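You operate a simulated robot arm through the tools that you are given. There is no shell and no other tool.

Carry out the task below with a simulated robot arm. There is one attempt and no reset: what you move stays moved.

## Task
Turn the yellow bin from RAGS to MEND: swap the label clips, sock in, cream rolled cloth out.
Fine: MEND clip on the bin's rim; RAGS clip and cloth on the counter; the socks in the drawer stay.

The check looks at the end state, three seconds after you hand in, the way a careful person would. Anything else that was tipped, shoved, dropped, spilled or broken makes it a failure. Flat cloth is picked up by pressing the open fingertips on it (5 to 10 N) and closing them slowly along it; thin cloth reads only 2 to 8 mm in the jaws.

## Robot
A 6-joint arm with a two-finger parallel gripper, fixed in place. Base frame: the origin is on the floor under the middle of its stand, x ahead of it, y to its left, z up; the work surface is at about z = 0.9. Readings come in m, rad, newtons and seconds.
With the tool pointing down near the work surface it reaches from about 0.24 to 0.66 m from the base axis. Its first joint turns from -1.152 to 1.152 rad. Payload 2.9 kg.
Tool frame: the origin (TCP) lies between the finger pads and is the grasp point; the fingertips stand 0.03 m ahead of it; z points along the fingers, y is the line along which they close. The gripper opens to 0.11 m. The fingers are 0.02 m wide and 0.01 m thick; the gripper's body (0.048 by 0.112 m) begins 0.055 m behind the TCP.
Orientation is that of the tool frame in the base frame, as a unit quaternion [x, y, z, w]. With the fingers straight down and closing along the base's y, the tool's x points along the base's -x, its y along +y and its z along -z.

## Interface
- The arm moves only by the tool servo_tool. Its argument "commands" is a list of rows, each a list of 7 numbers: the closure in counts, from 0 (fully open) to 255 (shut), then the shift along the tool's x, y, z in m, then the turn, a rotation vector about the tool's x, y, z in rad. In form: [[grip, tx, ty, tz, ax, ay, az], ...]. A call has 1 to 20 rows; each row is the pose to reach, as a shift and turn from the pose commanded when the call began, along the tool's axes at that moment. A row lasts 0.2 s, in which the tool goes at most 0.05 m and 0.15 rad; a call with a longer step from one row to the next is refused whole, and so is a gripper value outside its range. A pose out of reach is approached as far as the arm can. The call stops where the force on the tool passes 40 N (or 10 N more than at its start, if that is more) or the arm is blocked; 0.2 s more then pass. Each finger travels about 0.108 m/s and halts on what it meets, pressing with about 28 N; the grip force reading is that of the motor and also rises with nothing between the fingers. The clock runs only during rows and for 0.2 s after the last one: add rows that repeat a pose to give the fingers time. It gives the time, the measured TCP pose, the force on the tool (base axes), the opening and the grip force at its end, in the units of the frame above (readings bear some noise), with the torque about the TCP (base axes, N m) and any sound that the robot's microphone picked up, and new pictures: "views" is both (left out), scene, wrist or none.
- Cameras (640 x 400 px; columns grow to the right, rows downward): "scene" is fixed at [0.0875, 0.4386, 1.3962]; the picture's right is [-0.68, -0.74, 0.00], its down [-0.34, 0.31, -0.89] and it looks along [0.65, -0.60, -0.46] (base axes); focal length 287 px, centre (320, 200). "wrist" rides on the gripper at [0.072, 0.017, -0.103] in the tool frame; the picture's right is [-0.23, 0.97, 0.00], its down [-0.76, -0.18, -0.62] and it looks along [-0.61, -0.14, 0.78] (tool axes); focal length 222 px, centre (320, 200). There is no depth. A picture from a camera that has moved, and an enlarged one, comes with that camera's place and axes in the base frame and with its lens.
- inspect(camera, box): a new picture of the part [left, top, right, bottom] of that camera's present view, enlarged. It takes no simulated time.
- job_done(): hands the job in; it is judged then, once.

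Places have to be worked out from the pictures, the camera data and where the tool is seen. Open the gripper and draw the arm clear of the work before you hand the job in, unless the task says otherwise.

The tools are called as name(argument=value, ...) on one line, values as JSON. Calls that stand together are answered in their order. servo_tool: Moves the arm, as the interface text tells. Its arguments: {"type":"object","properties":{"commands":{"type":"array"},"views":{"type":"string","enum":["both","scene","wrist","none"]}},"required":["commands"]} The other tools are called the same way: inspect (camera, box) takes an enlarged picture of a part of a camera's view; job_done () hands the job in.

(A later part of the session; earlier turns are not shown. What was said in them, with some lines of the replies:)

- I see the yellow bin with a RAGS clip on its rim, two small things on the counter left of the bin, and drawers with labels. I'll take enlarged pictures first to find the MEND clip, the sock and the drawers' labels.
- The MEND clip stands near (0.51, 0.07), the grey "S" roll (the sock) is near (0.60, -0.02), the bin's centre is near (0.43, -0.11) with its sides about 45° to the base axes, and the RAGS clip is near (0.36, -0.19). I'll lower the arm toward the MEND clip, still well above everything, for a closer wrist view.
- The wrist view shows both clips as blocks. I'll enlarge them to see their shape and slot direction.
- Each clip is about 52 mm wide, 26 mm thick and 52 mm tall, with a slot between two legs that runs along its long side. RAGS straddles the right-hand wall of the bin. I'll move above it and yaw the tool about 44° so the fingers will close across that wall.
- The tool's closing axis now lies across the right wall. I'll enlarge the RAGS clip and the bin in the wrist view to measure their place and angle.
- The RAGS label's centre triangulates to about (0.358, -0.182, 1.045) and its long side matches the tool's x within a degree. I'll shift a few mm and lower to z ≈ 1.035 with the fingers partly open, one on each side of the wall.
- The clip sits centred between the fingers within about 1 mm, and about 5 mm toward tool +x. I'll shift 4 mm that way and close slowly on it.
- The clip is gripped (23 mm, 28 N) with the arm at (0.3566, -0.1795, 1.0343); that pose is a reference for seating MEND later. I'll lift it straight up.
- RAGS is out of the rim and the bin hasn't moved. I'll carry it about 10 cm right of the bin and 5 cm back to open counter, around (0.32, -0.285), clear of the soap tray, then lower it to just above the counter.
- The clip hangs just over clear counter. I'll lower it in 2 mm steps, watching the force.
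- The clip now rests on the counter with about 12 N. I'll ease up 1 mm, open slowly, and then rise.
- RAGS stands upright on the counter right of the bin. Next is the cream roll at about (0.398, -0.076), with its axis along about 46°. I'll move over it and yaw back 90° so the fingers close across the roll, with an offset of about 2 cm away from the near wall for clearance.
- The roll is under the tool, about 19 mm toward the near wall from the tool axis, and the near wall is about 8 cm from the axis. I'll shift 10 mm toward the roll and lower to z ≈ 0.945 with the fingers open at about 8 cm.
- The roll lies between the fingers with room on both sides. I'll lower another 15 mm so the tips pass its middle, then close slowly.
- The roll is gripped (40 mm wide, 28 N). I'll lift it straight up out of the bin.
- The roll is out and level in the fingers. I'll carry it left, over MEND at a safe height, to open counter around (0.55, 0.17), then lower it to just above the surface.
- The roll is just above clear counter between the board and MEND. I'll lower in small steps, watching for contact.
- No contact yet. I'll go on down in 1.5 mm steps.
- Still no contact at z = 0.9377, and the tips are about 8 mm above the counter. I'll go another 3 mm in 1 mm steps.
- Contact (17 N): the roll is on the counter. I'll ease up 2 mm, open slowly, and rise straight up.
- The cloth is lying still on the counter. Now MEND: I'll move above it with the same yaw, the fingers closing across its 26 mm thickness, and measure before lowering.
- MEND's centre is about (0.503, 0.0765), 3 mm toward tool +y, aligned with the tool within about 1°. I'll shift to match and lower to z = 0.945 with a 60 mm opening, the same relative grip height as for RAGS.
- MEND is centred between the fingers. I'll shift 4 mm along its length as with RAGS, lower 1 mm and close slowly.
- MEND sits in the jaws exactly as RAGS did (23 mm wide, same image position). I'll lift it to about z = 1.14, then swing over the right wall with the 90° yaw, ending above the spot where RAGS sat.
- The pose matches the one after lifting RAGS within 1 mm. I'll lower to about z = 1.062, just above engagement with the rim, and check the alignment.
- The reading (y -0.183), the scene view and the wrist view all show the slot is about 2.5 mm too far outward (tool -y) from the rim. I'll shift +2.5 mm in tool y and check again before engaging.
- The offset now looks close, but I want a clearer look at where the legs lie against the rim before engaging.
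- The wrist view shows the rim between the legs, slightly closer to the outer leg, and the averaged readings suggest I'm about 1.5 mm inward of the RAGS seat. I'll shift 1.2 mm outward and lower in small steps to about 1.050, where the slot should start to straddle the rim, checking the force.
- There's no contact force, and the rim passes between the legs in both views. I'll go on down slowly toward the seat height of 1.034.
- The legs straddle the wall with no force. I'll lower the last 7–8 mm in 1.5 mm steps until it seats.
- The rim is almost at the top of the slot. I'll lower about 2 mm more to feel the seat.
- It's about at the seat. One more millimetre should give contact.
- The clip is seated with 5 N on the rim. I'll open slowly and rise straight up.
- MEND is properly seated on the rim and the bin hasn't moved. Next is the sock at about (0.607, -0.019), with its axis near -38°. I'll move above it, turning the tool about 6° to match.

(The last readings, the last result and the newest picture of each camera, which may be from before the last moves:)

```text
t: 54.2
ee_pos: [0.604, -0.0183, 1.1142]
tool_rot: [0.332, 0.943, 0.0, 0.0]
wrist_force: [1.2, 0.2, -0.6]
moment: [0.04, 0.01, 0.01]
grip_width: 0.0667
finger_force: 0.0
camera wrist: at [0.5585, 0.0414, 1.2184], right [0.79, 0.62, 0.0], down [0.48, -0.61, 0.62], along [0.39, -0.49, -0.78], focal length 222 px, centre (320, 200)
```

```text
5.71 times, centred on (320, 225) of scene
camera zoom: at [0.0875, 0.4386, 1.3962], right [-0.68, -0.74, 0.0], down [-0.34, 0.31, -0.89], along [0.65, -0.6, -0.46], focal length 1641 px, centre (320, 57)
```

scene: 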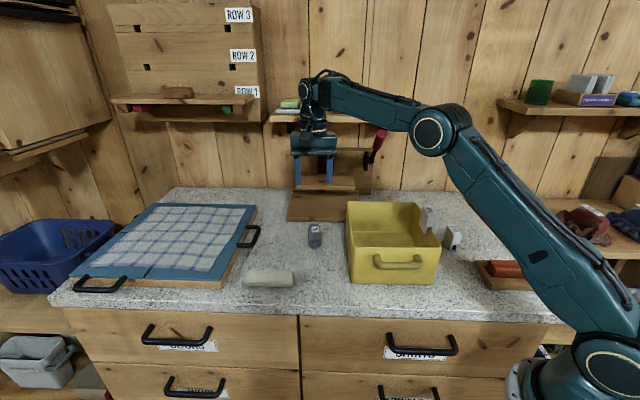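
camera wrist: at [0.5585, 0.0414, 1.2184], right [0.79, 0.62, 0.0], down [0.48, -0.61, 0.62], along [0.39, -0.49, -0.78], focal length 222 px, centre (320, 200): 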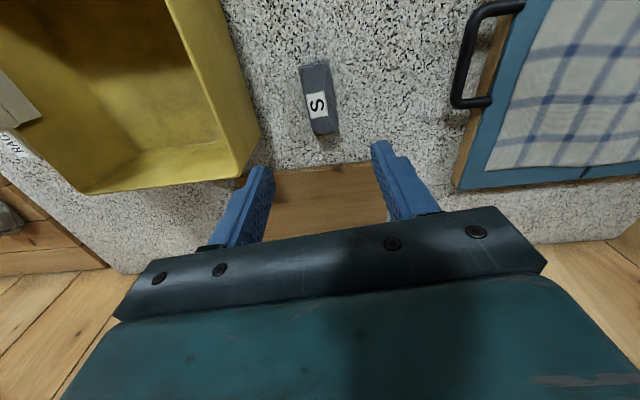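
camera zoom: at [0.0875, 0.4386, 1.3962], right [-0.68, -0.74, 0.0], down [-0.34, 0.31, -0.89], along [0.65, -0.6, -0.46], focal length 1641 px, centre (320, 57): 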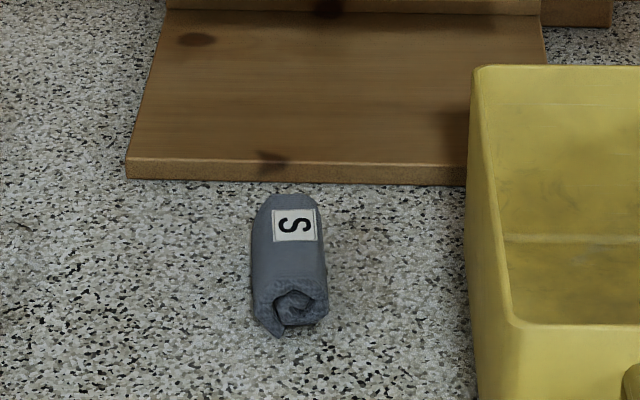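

The sock is centred under the tool, with its axis about 2.5° off. I'll correct the yaw and lower to z ≈ 0.94 with one finger on each side of it.

servo_tool(commands=[[100, -0.002, 0.001, 0.03, 0, 0, 0.025], [100, -0.002, 0.001, 0.065, 0, 0, 0.045], [100, -0.002, 0.001, 0.1, 0, 0, 0.045], [100, -0.002, 0.001, 0.13, 0, 0, 0.045], [100, -0.002, 0.001, 0.155, 0, 0, 0.045], [100, -0.002, 0.001, 0.168, 0, 0, 0.045], [100, -0.002, 0.001, 0.175, 0, 0, 0.045], [100, -0.002, 0.001, 0.175, 0, 0, 0.045]], views="both")

inspect(camera="wrist", box=[220, 60, 420, 220])

inspect(camera="scene", box=[280, 190, 360, 260])

```text
t: 56.0
ee_pos: [0.6069, -0.0179, 0.9377]
tool_rot: [0.352, 0.936, 0.001, 0.0]
wrist_force: [0.1, 0.7, -0.2]
moment: [-0.01, 0.03, -0.02]
grip_width: 0.0669
finger_force: 0.0
camera wrist: at [0.5642, 0.0414, 1.0412], right [0.81, 0.58, 0.0], down [0.46, -0.64, 0.62], along [0.36, -0.51, -0.78], focal length 222 px, centre (320, 200)
```

scene: 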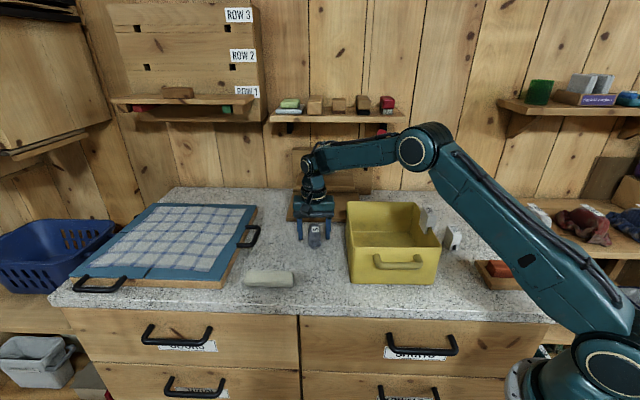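
wrist: 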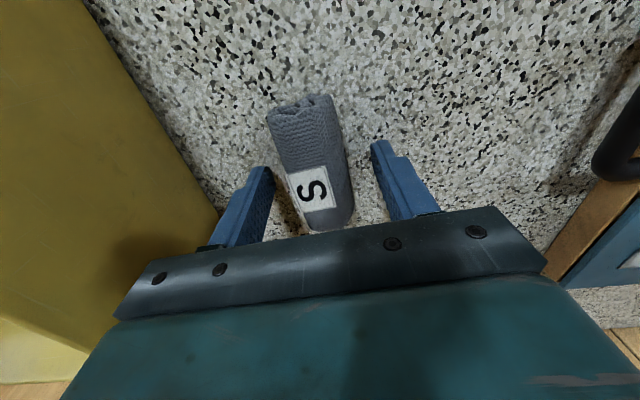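

```text
2.50 times, centred on (320, 140) of wrist
camera zoom: at [0.5642, 0.0414, 1.0412], right [0.81, 0.58, 0.0], down [0.46, -0.64, 0.62], along [0.36, -0.51, -0.78], focal length 555 px, centre (320, 350)
```

zoom: 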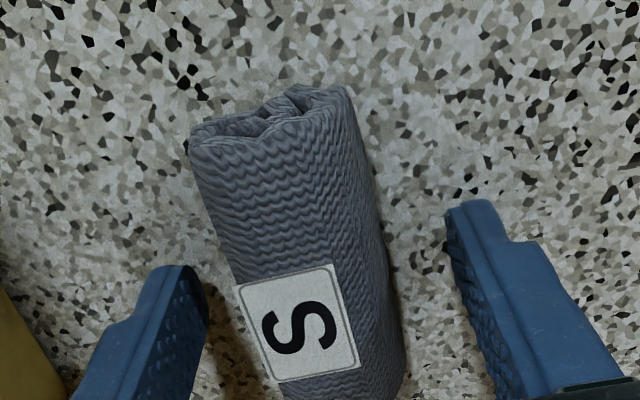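

```text
5.71 times, centred on (320, 225) of scene
camera zoom: at [0.0875, 0.4386, 1.3962], right [-0.68, -0.74, 0.0], down [-0.34, 0.31, -0.89], along [0.65, -0.6, -0.46], focal length 1641 px, centre (320, 57)
```

zoom: 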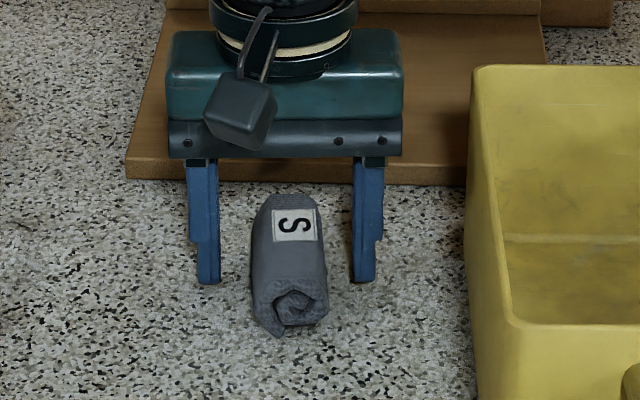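

The sock lies midway between the fingers. I'll close slowly on it.

servo_tool(commands=[[110, 0.004, 0, 0, 0, 0, 0], [125, 0.004, 0, 0, 0, 0, 0], [140, 0.004, 0, 0, 0, 0, 0], [155, 0.004, 0, 0, 0, 0, 0], [170, 0.004, 0, 0, 0, 0, 0], [185, 0.004, 0, 0, 0, 0, 0], [200, 0.004, 0, 0, 0, 0, 0], [220, 0.004, 0, 0, 0, 0, 0], [235, 0.004, 0, 0, 0, 0, 0], [235, 0.004, 0, 0, 0, 0, 0]], views="wrist")

```text
t: 58.2
ee_pos: [0.6056, -0.0166, 0.9376]
tool_rot: [0.352, 0.936, 0.001, 0.001]
wrist_force: [-0.1, -0.1, 1.4]
moment: [0.03, -0.03, -0.02]
grip_width: 0.0442
finger_force: 27.8
camera wrist: at [0.5609, 0.0438, 1.0416], right [0.81, 0.58, 0.0], down [0.45, -0.64, 0.62], along [0.36, -0.51, -0.78], focal length 222 px, centre (320, 200)
```

wrist: 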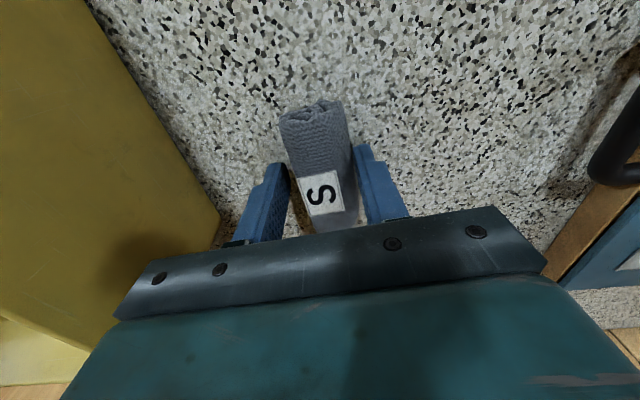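

The sock is held (44 mm, 28 N). I'll lift it straight up.

servo_tool(commands=[[235, 0, 0, -0.01, 0, 0, 0], [235, 0, 0, -0.025, 0, 0, 0], [235, 0, 0, -0.05, 0, 0, 0], [235, 0, 0, -0.08, 0, 0, 0], [235, 0, 0, -0.11, 0, 0, 0], [235, 0, 0, -0.14, 0, 0, 0], [235, 0, 0, -0.17, 0, 0, 0], [235, 0, 0, -0.19, 0, 0, 0]], views="both")

inspect(camera="scene", box=[270, 120, 390, 270])

```text
t: 60.0
ee_pos: [0.604, -0.015, 1.1296]
tool_rot: [0.352, 0.936, 0.001, 0.001]
wrist_force: [-0.5, 0.8, -0.2]
moment: [0.01, 0.0, -0.03]
grip_width: 0.0441
finger_force: 28.1
camera wrist: at [0.5605, 0.0452, 1.2331], right [0.81, 0.58, 0.0], down [0.46, -0.64, 0.62], along [0.36, -0.51, -0.78], focal length 222 px, centre (320, 200)
```

scene: 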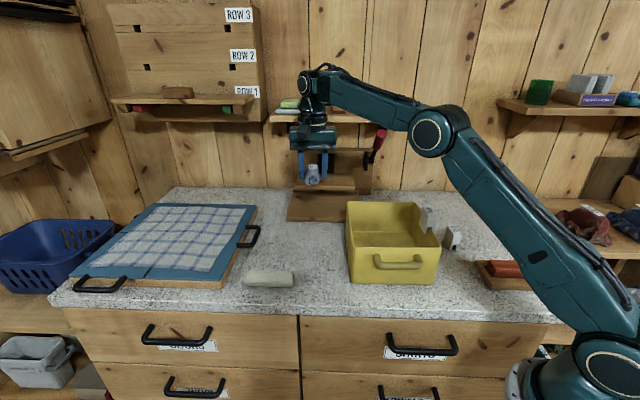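
wrist: 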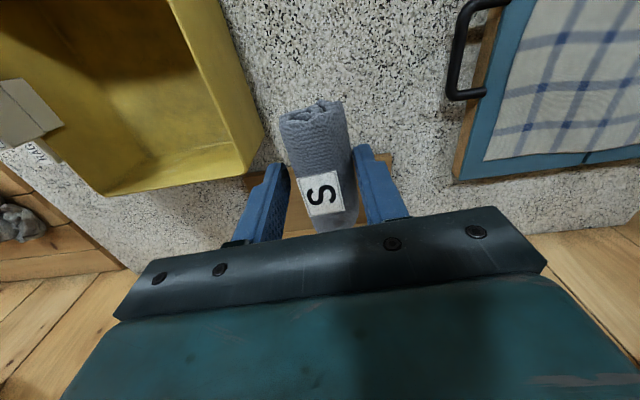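

```text
2.67 times, centred on (330, 195) of scene
camera zoom: at [0.0875, 0.4386, 1.3962], right [-0.68, -0.74, 0.0], down [-0.34, 0.31, -0.89], along [0.65, -0.6, -0.46], focal length 766 px, centre (293, 213)
```

zoom: 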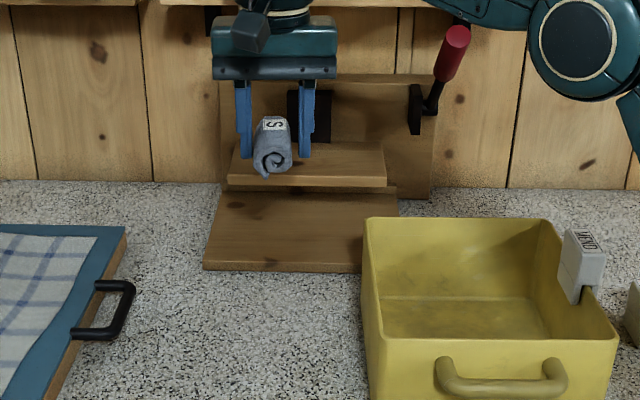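

The sock came up cleanly. I'll carry it over the bin's middle, aligning with the bin, and lower it to just above the bin's floor.

servo_tool(commands=[[235, 0.0138, -0.0371, 0, 0, 0, 0.011], [235, 0.0276, -0.0743, 0, 0, 0, 0.022], [235, 0.0413, -0.1114, 0, 0, 0, 0.033], [235, 0.0551, -0.1486, 0, 0, 0, 0.045], [235, 0.0689, -0.1857, 0, 0, 0, 0.056], [235, 0.0689, -0.1857, 0, 0, 0, 0.056]], views="both")

inspect(camera="scene", box=[330, 120, 470, 300])

```text
t: 61.4
ee_pos: [0.4291, -0.1094, 1.1251]
tool_rot: [0.378, 0.926, 0.001, 0.0]
wrist_force: [-0.4, 0.1, -0.2]
moment: [0.02, 0.02, 0.02]
grip_width: 0.0442
finger_force: 28.2
camera wrist: at [0.3902, -0.0472, 1.2306], right [0.84, 0.54, 0.0], down [0.42, -0.66, 0.62], along [0.34, -0.53, -0.78], focal length 222 px, centre (320, 200)
```

scene: 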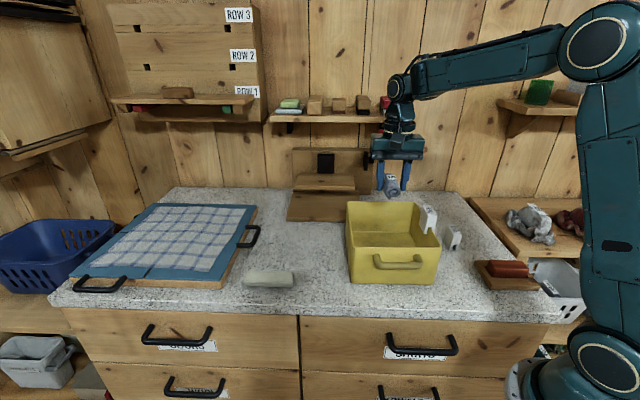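
wrist: 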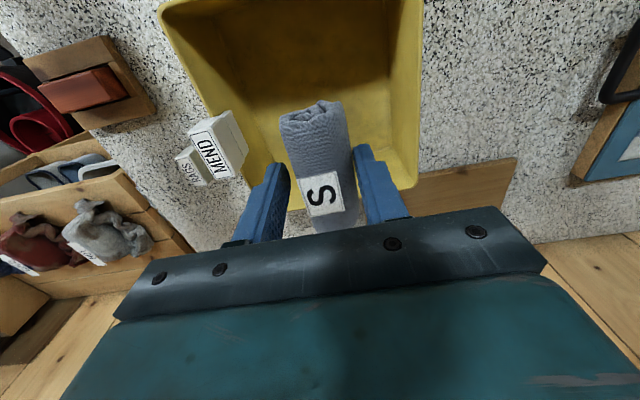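

```text
2.22 times, centred on (400, 210) of scene
camera zoom: at [0.0875, 0.4386, 1.3962], right [-0.68, -0.74, 0.0], down [-0.34, 0.31, -0.89], along [0.65, -0.6, -0.46], focal length 638 px, centre (142, 178)
```

zoom: 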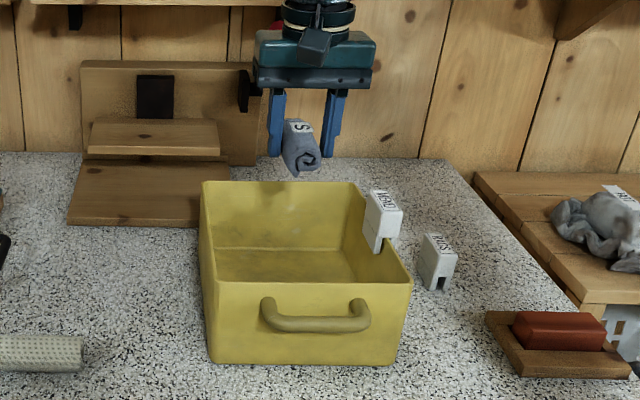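

The sock is over the middle of the bin with room on both sides. I'll lower it into the bin.

servo_tool(commands=[[235, 0, 0, 0.03, 0, 0, 0], [235, 0, 0, 0.06, 0, 0, 0], [235, 0, 0, 0.09, 0, 0, 0], [235, 0, 0, 0.12, 0, 0, 0], [235, 0, 0, 0.145, 0, 0, 0], [235, 0, 0, 0.163, 0, 0, 0], [235, 0, 0, 0.172, 0, 0, 0], [235, 0, 0, 0.172, 0, 0, 0]], views="both")

inspect(camera="scene", box=[330, 160, 470, 300])

```text
t: 63.2
ee_pos: [0.4314, -0.1095, 0.9539]
tool_rot: [0.379, 0.925, 0.001, 0.0]
wrist_force: [-0.6, 0.8, -1.2]
moment: [-0.01, 0.03, 0.01]
grip_width: 0.0442
finger_force: 28.3
camera wrist: at [0.3912, -0.0472, 1.0583], right [0.84, 0.54, 0.0], down [0.42, -0.66, 0.62], along [0.33, -0.53, -0.78], focal length 222 px, centre (320, 200)
```

scene: 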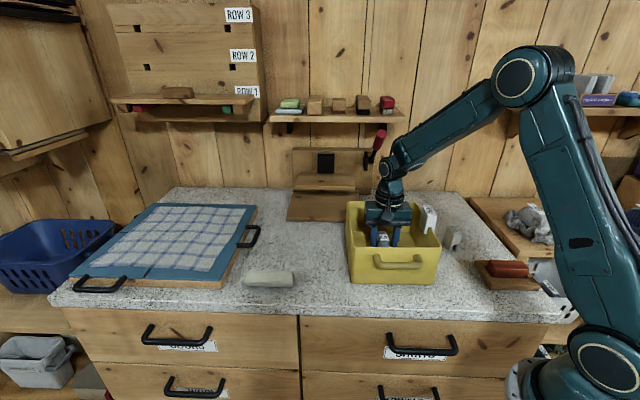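
wrist: 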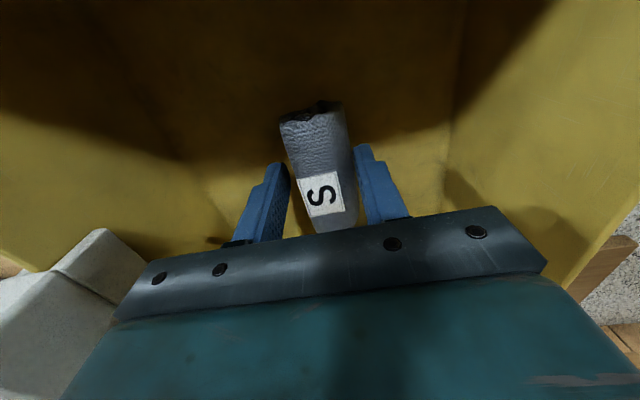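

```text
2.86 times, centred on (400, 230) of scene
camera zoom: at [0.0875, 0.4386, 1.3962], right [-0.68, -0.74, 0.0], down [-0.34, 0.31, -0.89], along [0.65, -0.6, -0.46], focal length 820 px, centre (91, 114)
```

zoom: 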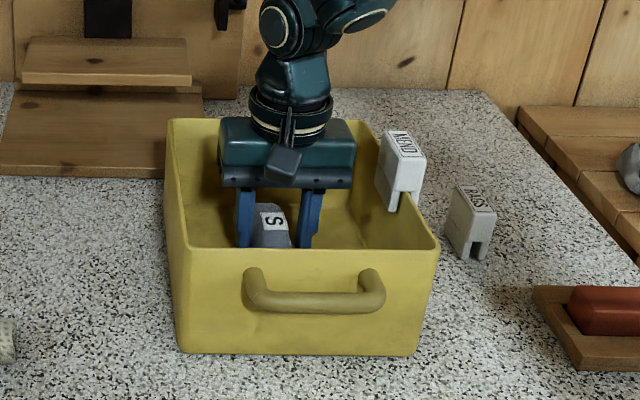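

There's good clearance to MEND and the walls. I'll lower the last centimetre gently, watching for contact.

servo_tool(commands=[[235, 0, 0, 0.003, 0, 0, 0], [235, 0, 0, 0.006, 0, 0, 0], [235, 0, 0, 0.008, 0, 0, 0], [235, 0, 0, 0.0095, 0, 0, 0], [235, 0, 0, 0.0095, 0, 0, 0]], views="none")

```text
t: 64.4
ee_pos: [0.4293, -0.1097, 0.9465]
tool_rot: [0.379, 0.926, 0.0, 0.0]
wrist_force: [0.3, 0.6, -0.5]
moment: [0.0, -0.02, 0.02]
grip_width: 0.0443
finger_force: 27.8
```

No contact yet. I'll lower another 3 mm in 1 mm steps.

servo_tool(commands=[[235, 0, 0, 0.001, 0, 0, 0], [235, 0, 0, 0.002, 0, 0, 0], [235, 0, 0, 0.003, 0, 0, 0], [235, 0, 0, 0.003, 0, 0, 0]], views="none")

```text
t: 65.4
ee_pos: [0.4297, -0.1096, 0.9425]
tool_rot: [0.378, 0.926, 0.001, 0.001]
wrist_force: [-0.1, 0.4, 8.3]
moment: [0.07, -0.01, 0.0]
grip_width: 0.0441
finger_force: 28.4
```

The sock touches the bin's floor (8 N). I'll open slowly and rise straight out.

servo_tool(commands=[[235, 0, 0, -0.0008, 0, 0, 0], [155, 0, 0, -0.0008, 0, 0, 0], [145, 0, 0, -0.0008, 0, 0, 0], [135, 0, 0, -0.0008, 0, 0, 0], [120, 0, 0, -0.0008, 0, 0, 0], [105, 0, 0, -0.0008, 0, 0, 0], [95, 0, 0, -0.0008, 0, 0, 0], [95, 0, 0, -0.012, 0, 0, 0], [95, 0, 0, -0.035, 0, 0, 0], [95, 0, 0, -0.065, 0, 0, 0], [95, 0, 0, -0.1, 0, 0, 0], [95, 0, 0, -0.14, 0, 0, 0], [95, 0, 0, -0.18, 0, 0, 0], [95, 0, 0, -0.2, 0, 0, 0]], views="both")

inspect(camera="wrist", box=[160, 0, 480, 220])

inspect(camera="scene", box=[220, 170, 500, 310])

```text
t: 68.4
ee_pos: [0.4305, -0.1094, 1.1438]
tool_rot: [0.378, 0.926, 0.0, 0.0]
wrist_force: [-0.5, -0.8, -0.7]
moment: [-0.02, 0.0, -0.04]
grip_width: 0.0689
finger_force: 0.1
camera wrist: at [0.3906, -0.0473, 1.2477], right [0.84, 0.54, 0.0], down [0.42, -0.66, 0.62], along [0.33, -0.53, -0.78], focal length 222 px, centre (320, 200)
```

scene: 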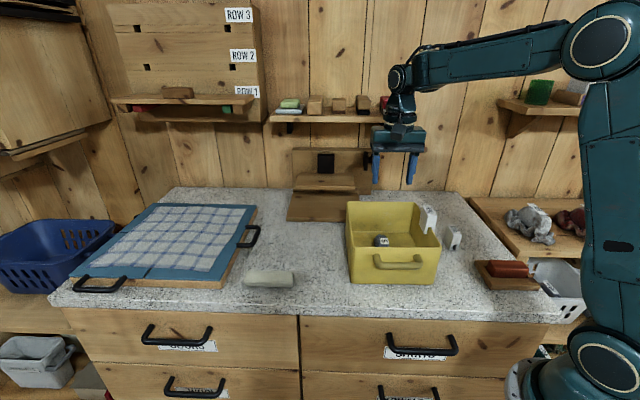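
wrist: 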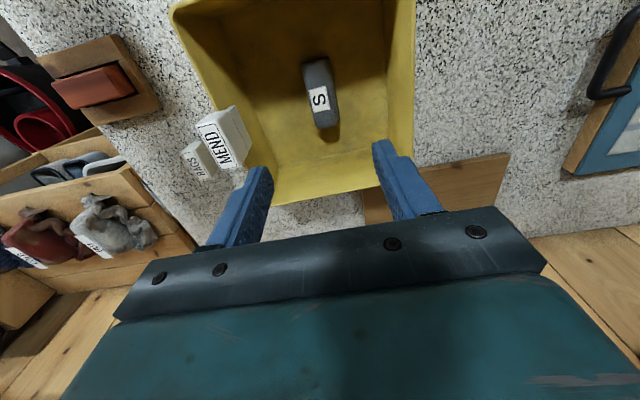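

```text
1.82 times, centred on (320, 110) of wrist
camera zoom: at [0.3906, -0.0473, 1.2477], right [0.84, 0.54, 0.0], down [0.42, -0.66, 0.62], along [0.33, -0.53, -0.78], focal length 404 px, centre (320, 364)
```

zoom: 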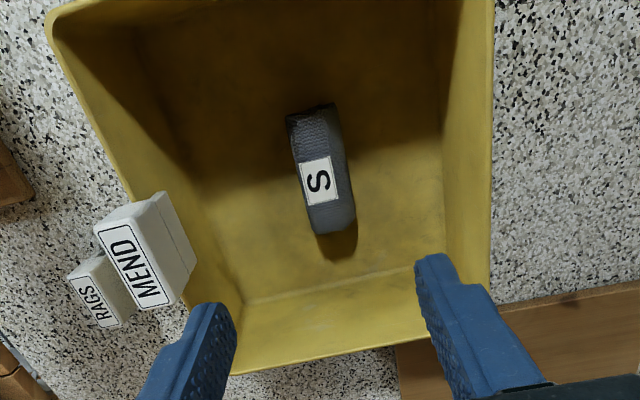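

```text
2.29 times, centred on (360, 240) of scene
camera zoom: at [0.0875, 0.4386, 1.3962], right [-0.68, -0.74, 0.0], down [-0.34, 0.31, -0.89], along [0.65, -0.6, -0.46], focal length 656 px, centre (229, 109)
```

zoom: 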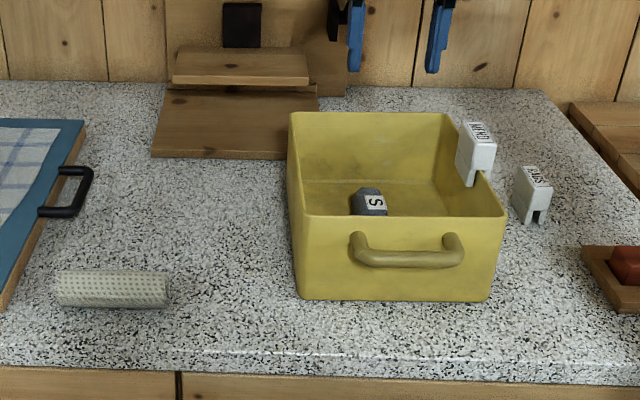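

The sock lies in the bin, MEND is on the rim, and RAGS and the cream roll rest on the counter. I'll open the gripper fully and draw the arm up and clear.

servo_tool(commands=[[60, 0, 0, -0.04, 0, 0, 0], [30, 0.01, -0.005, -0.08, 0, 0, 0], [0, 0.02, -0.01, -0.115, 0, 0, 0], [0, 0.03, -0.02, -0.15, 0, 0, 0], [0, 0.035, -0.03, -0.155, 0, 0, 0], [0, 0.035, -0.03, -0.155, 0, 0, 0], [0, 0.035, -0.03, -0.155, 0, 0, 0]], views="both")

inspect(camera="scene", box=[220, 170, 500, 310])

inspect(camera="scene", box=[410, 195, 480, 265])

```text
t: 70.0
ee_pos: [0.383, -0.1058, 1.2981]
tool_rot: [0.378, 0.926, 0.001, 0.0]
wrist_force: [-0.3, -0.3, -0.5]
moment: [-0.02, 0.01, 0.0]
grip_width: 0.1097
finger_force: 0.0
camera wrist: at [0.3433, -0.0437, 1.402], right [0.84, 0.54, 0.0], down [0.42, -0.66, 0.62], along [0.33, -0.53, -0.78], focal length 222 px, centre (320, 200)
```

scene: 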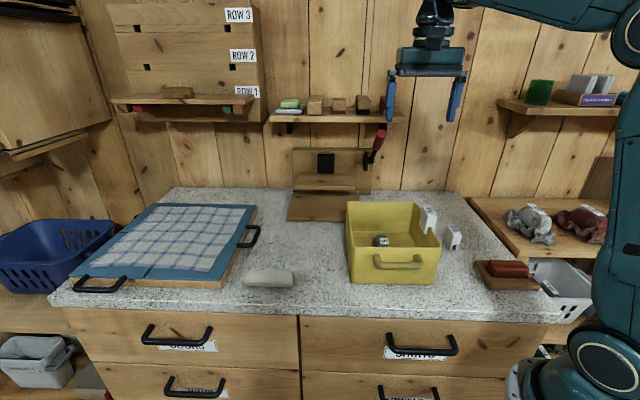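
wrist: 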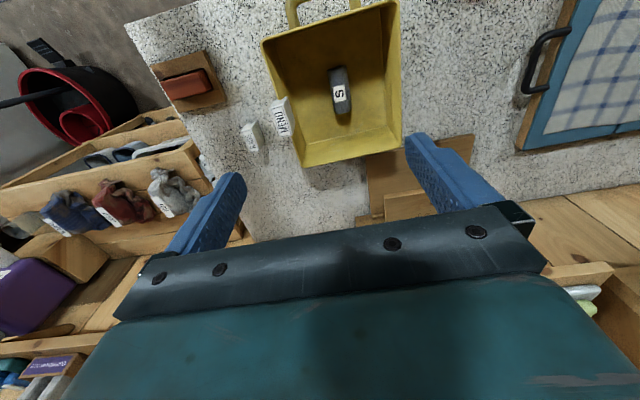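

```text
2.29 times, centred on (360, 240) of scene
camera zoom: at [0.0875, 0.4386, 1.3962], right [-0.68, -0.74, 0.0], down [-0.34, 0.31, -0.89], along [0.65, -0.6, -0.46], focal length 656 px, centre (229, 109)
```

zoom: 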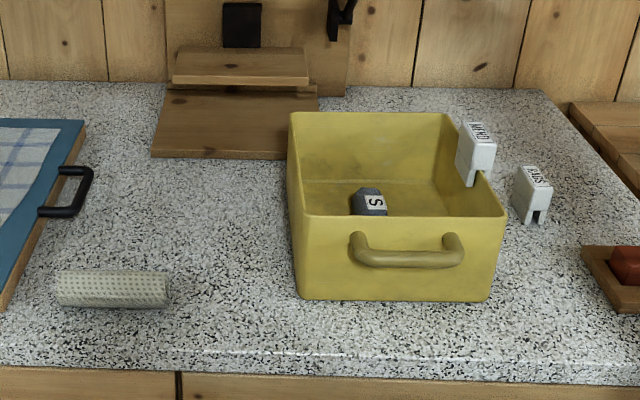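

```text
5.71 times, centred on (445, 230) of scene
camera zoom: at [0.0875, 0.4386, 1.3962], right [-0.68, -0.74, 0.0], down [-0.34, 0.31, -0.89], along [0.65, -0.6, -0.46], focal length 1641 px, centre (-394, 29)
```

zoom: 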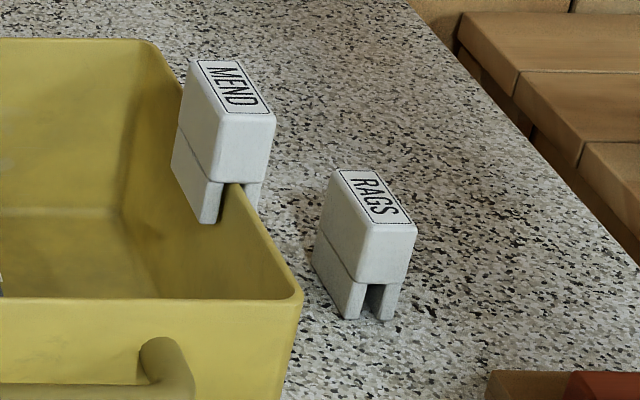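

The final pictures show MEND seated on the bin's rim, RAGS upright on the counter, the cream roll on the counter and the sock in the bin. Nothing else has moved, the drawers are untouched, and the arm is clear with the gripper open, so I'm handing in.

job_done()

```text
The job is handed in.
```

The yellow bin is now set up as MEND, and I've handed the job in.

- **Label clips:** the MEND clip sits on the rim of the bin's right wall, where RAGS was. The RAGS clip stands upright on the counter to the right of the bin.
- **Sock:** the grey roll tagged "S" that was beside the bin is now inside it. I took this to be the sock you meant. I didn't open any drawer, so the socks there stayed.
- **Cloth:** the cream roll lies on the counter to the left of the bin, between the board with the checked cloth and where the MEND clip stood.

In the last pictures the bin hadn't moved and I saw nothing else tipped or shoved. The arm is up and clear with the gripper open.
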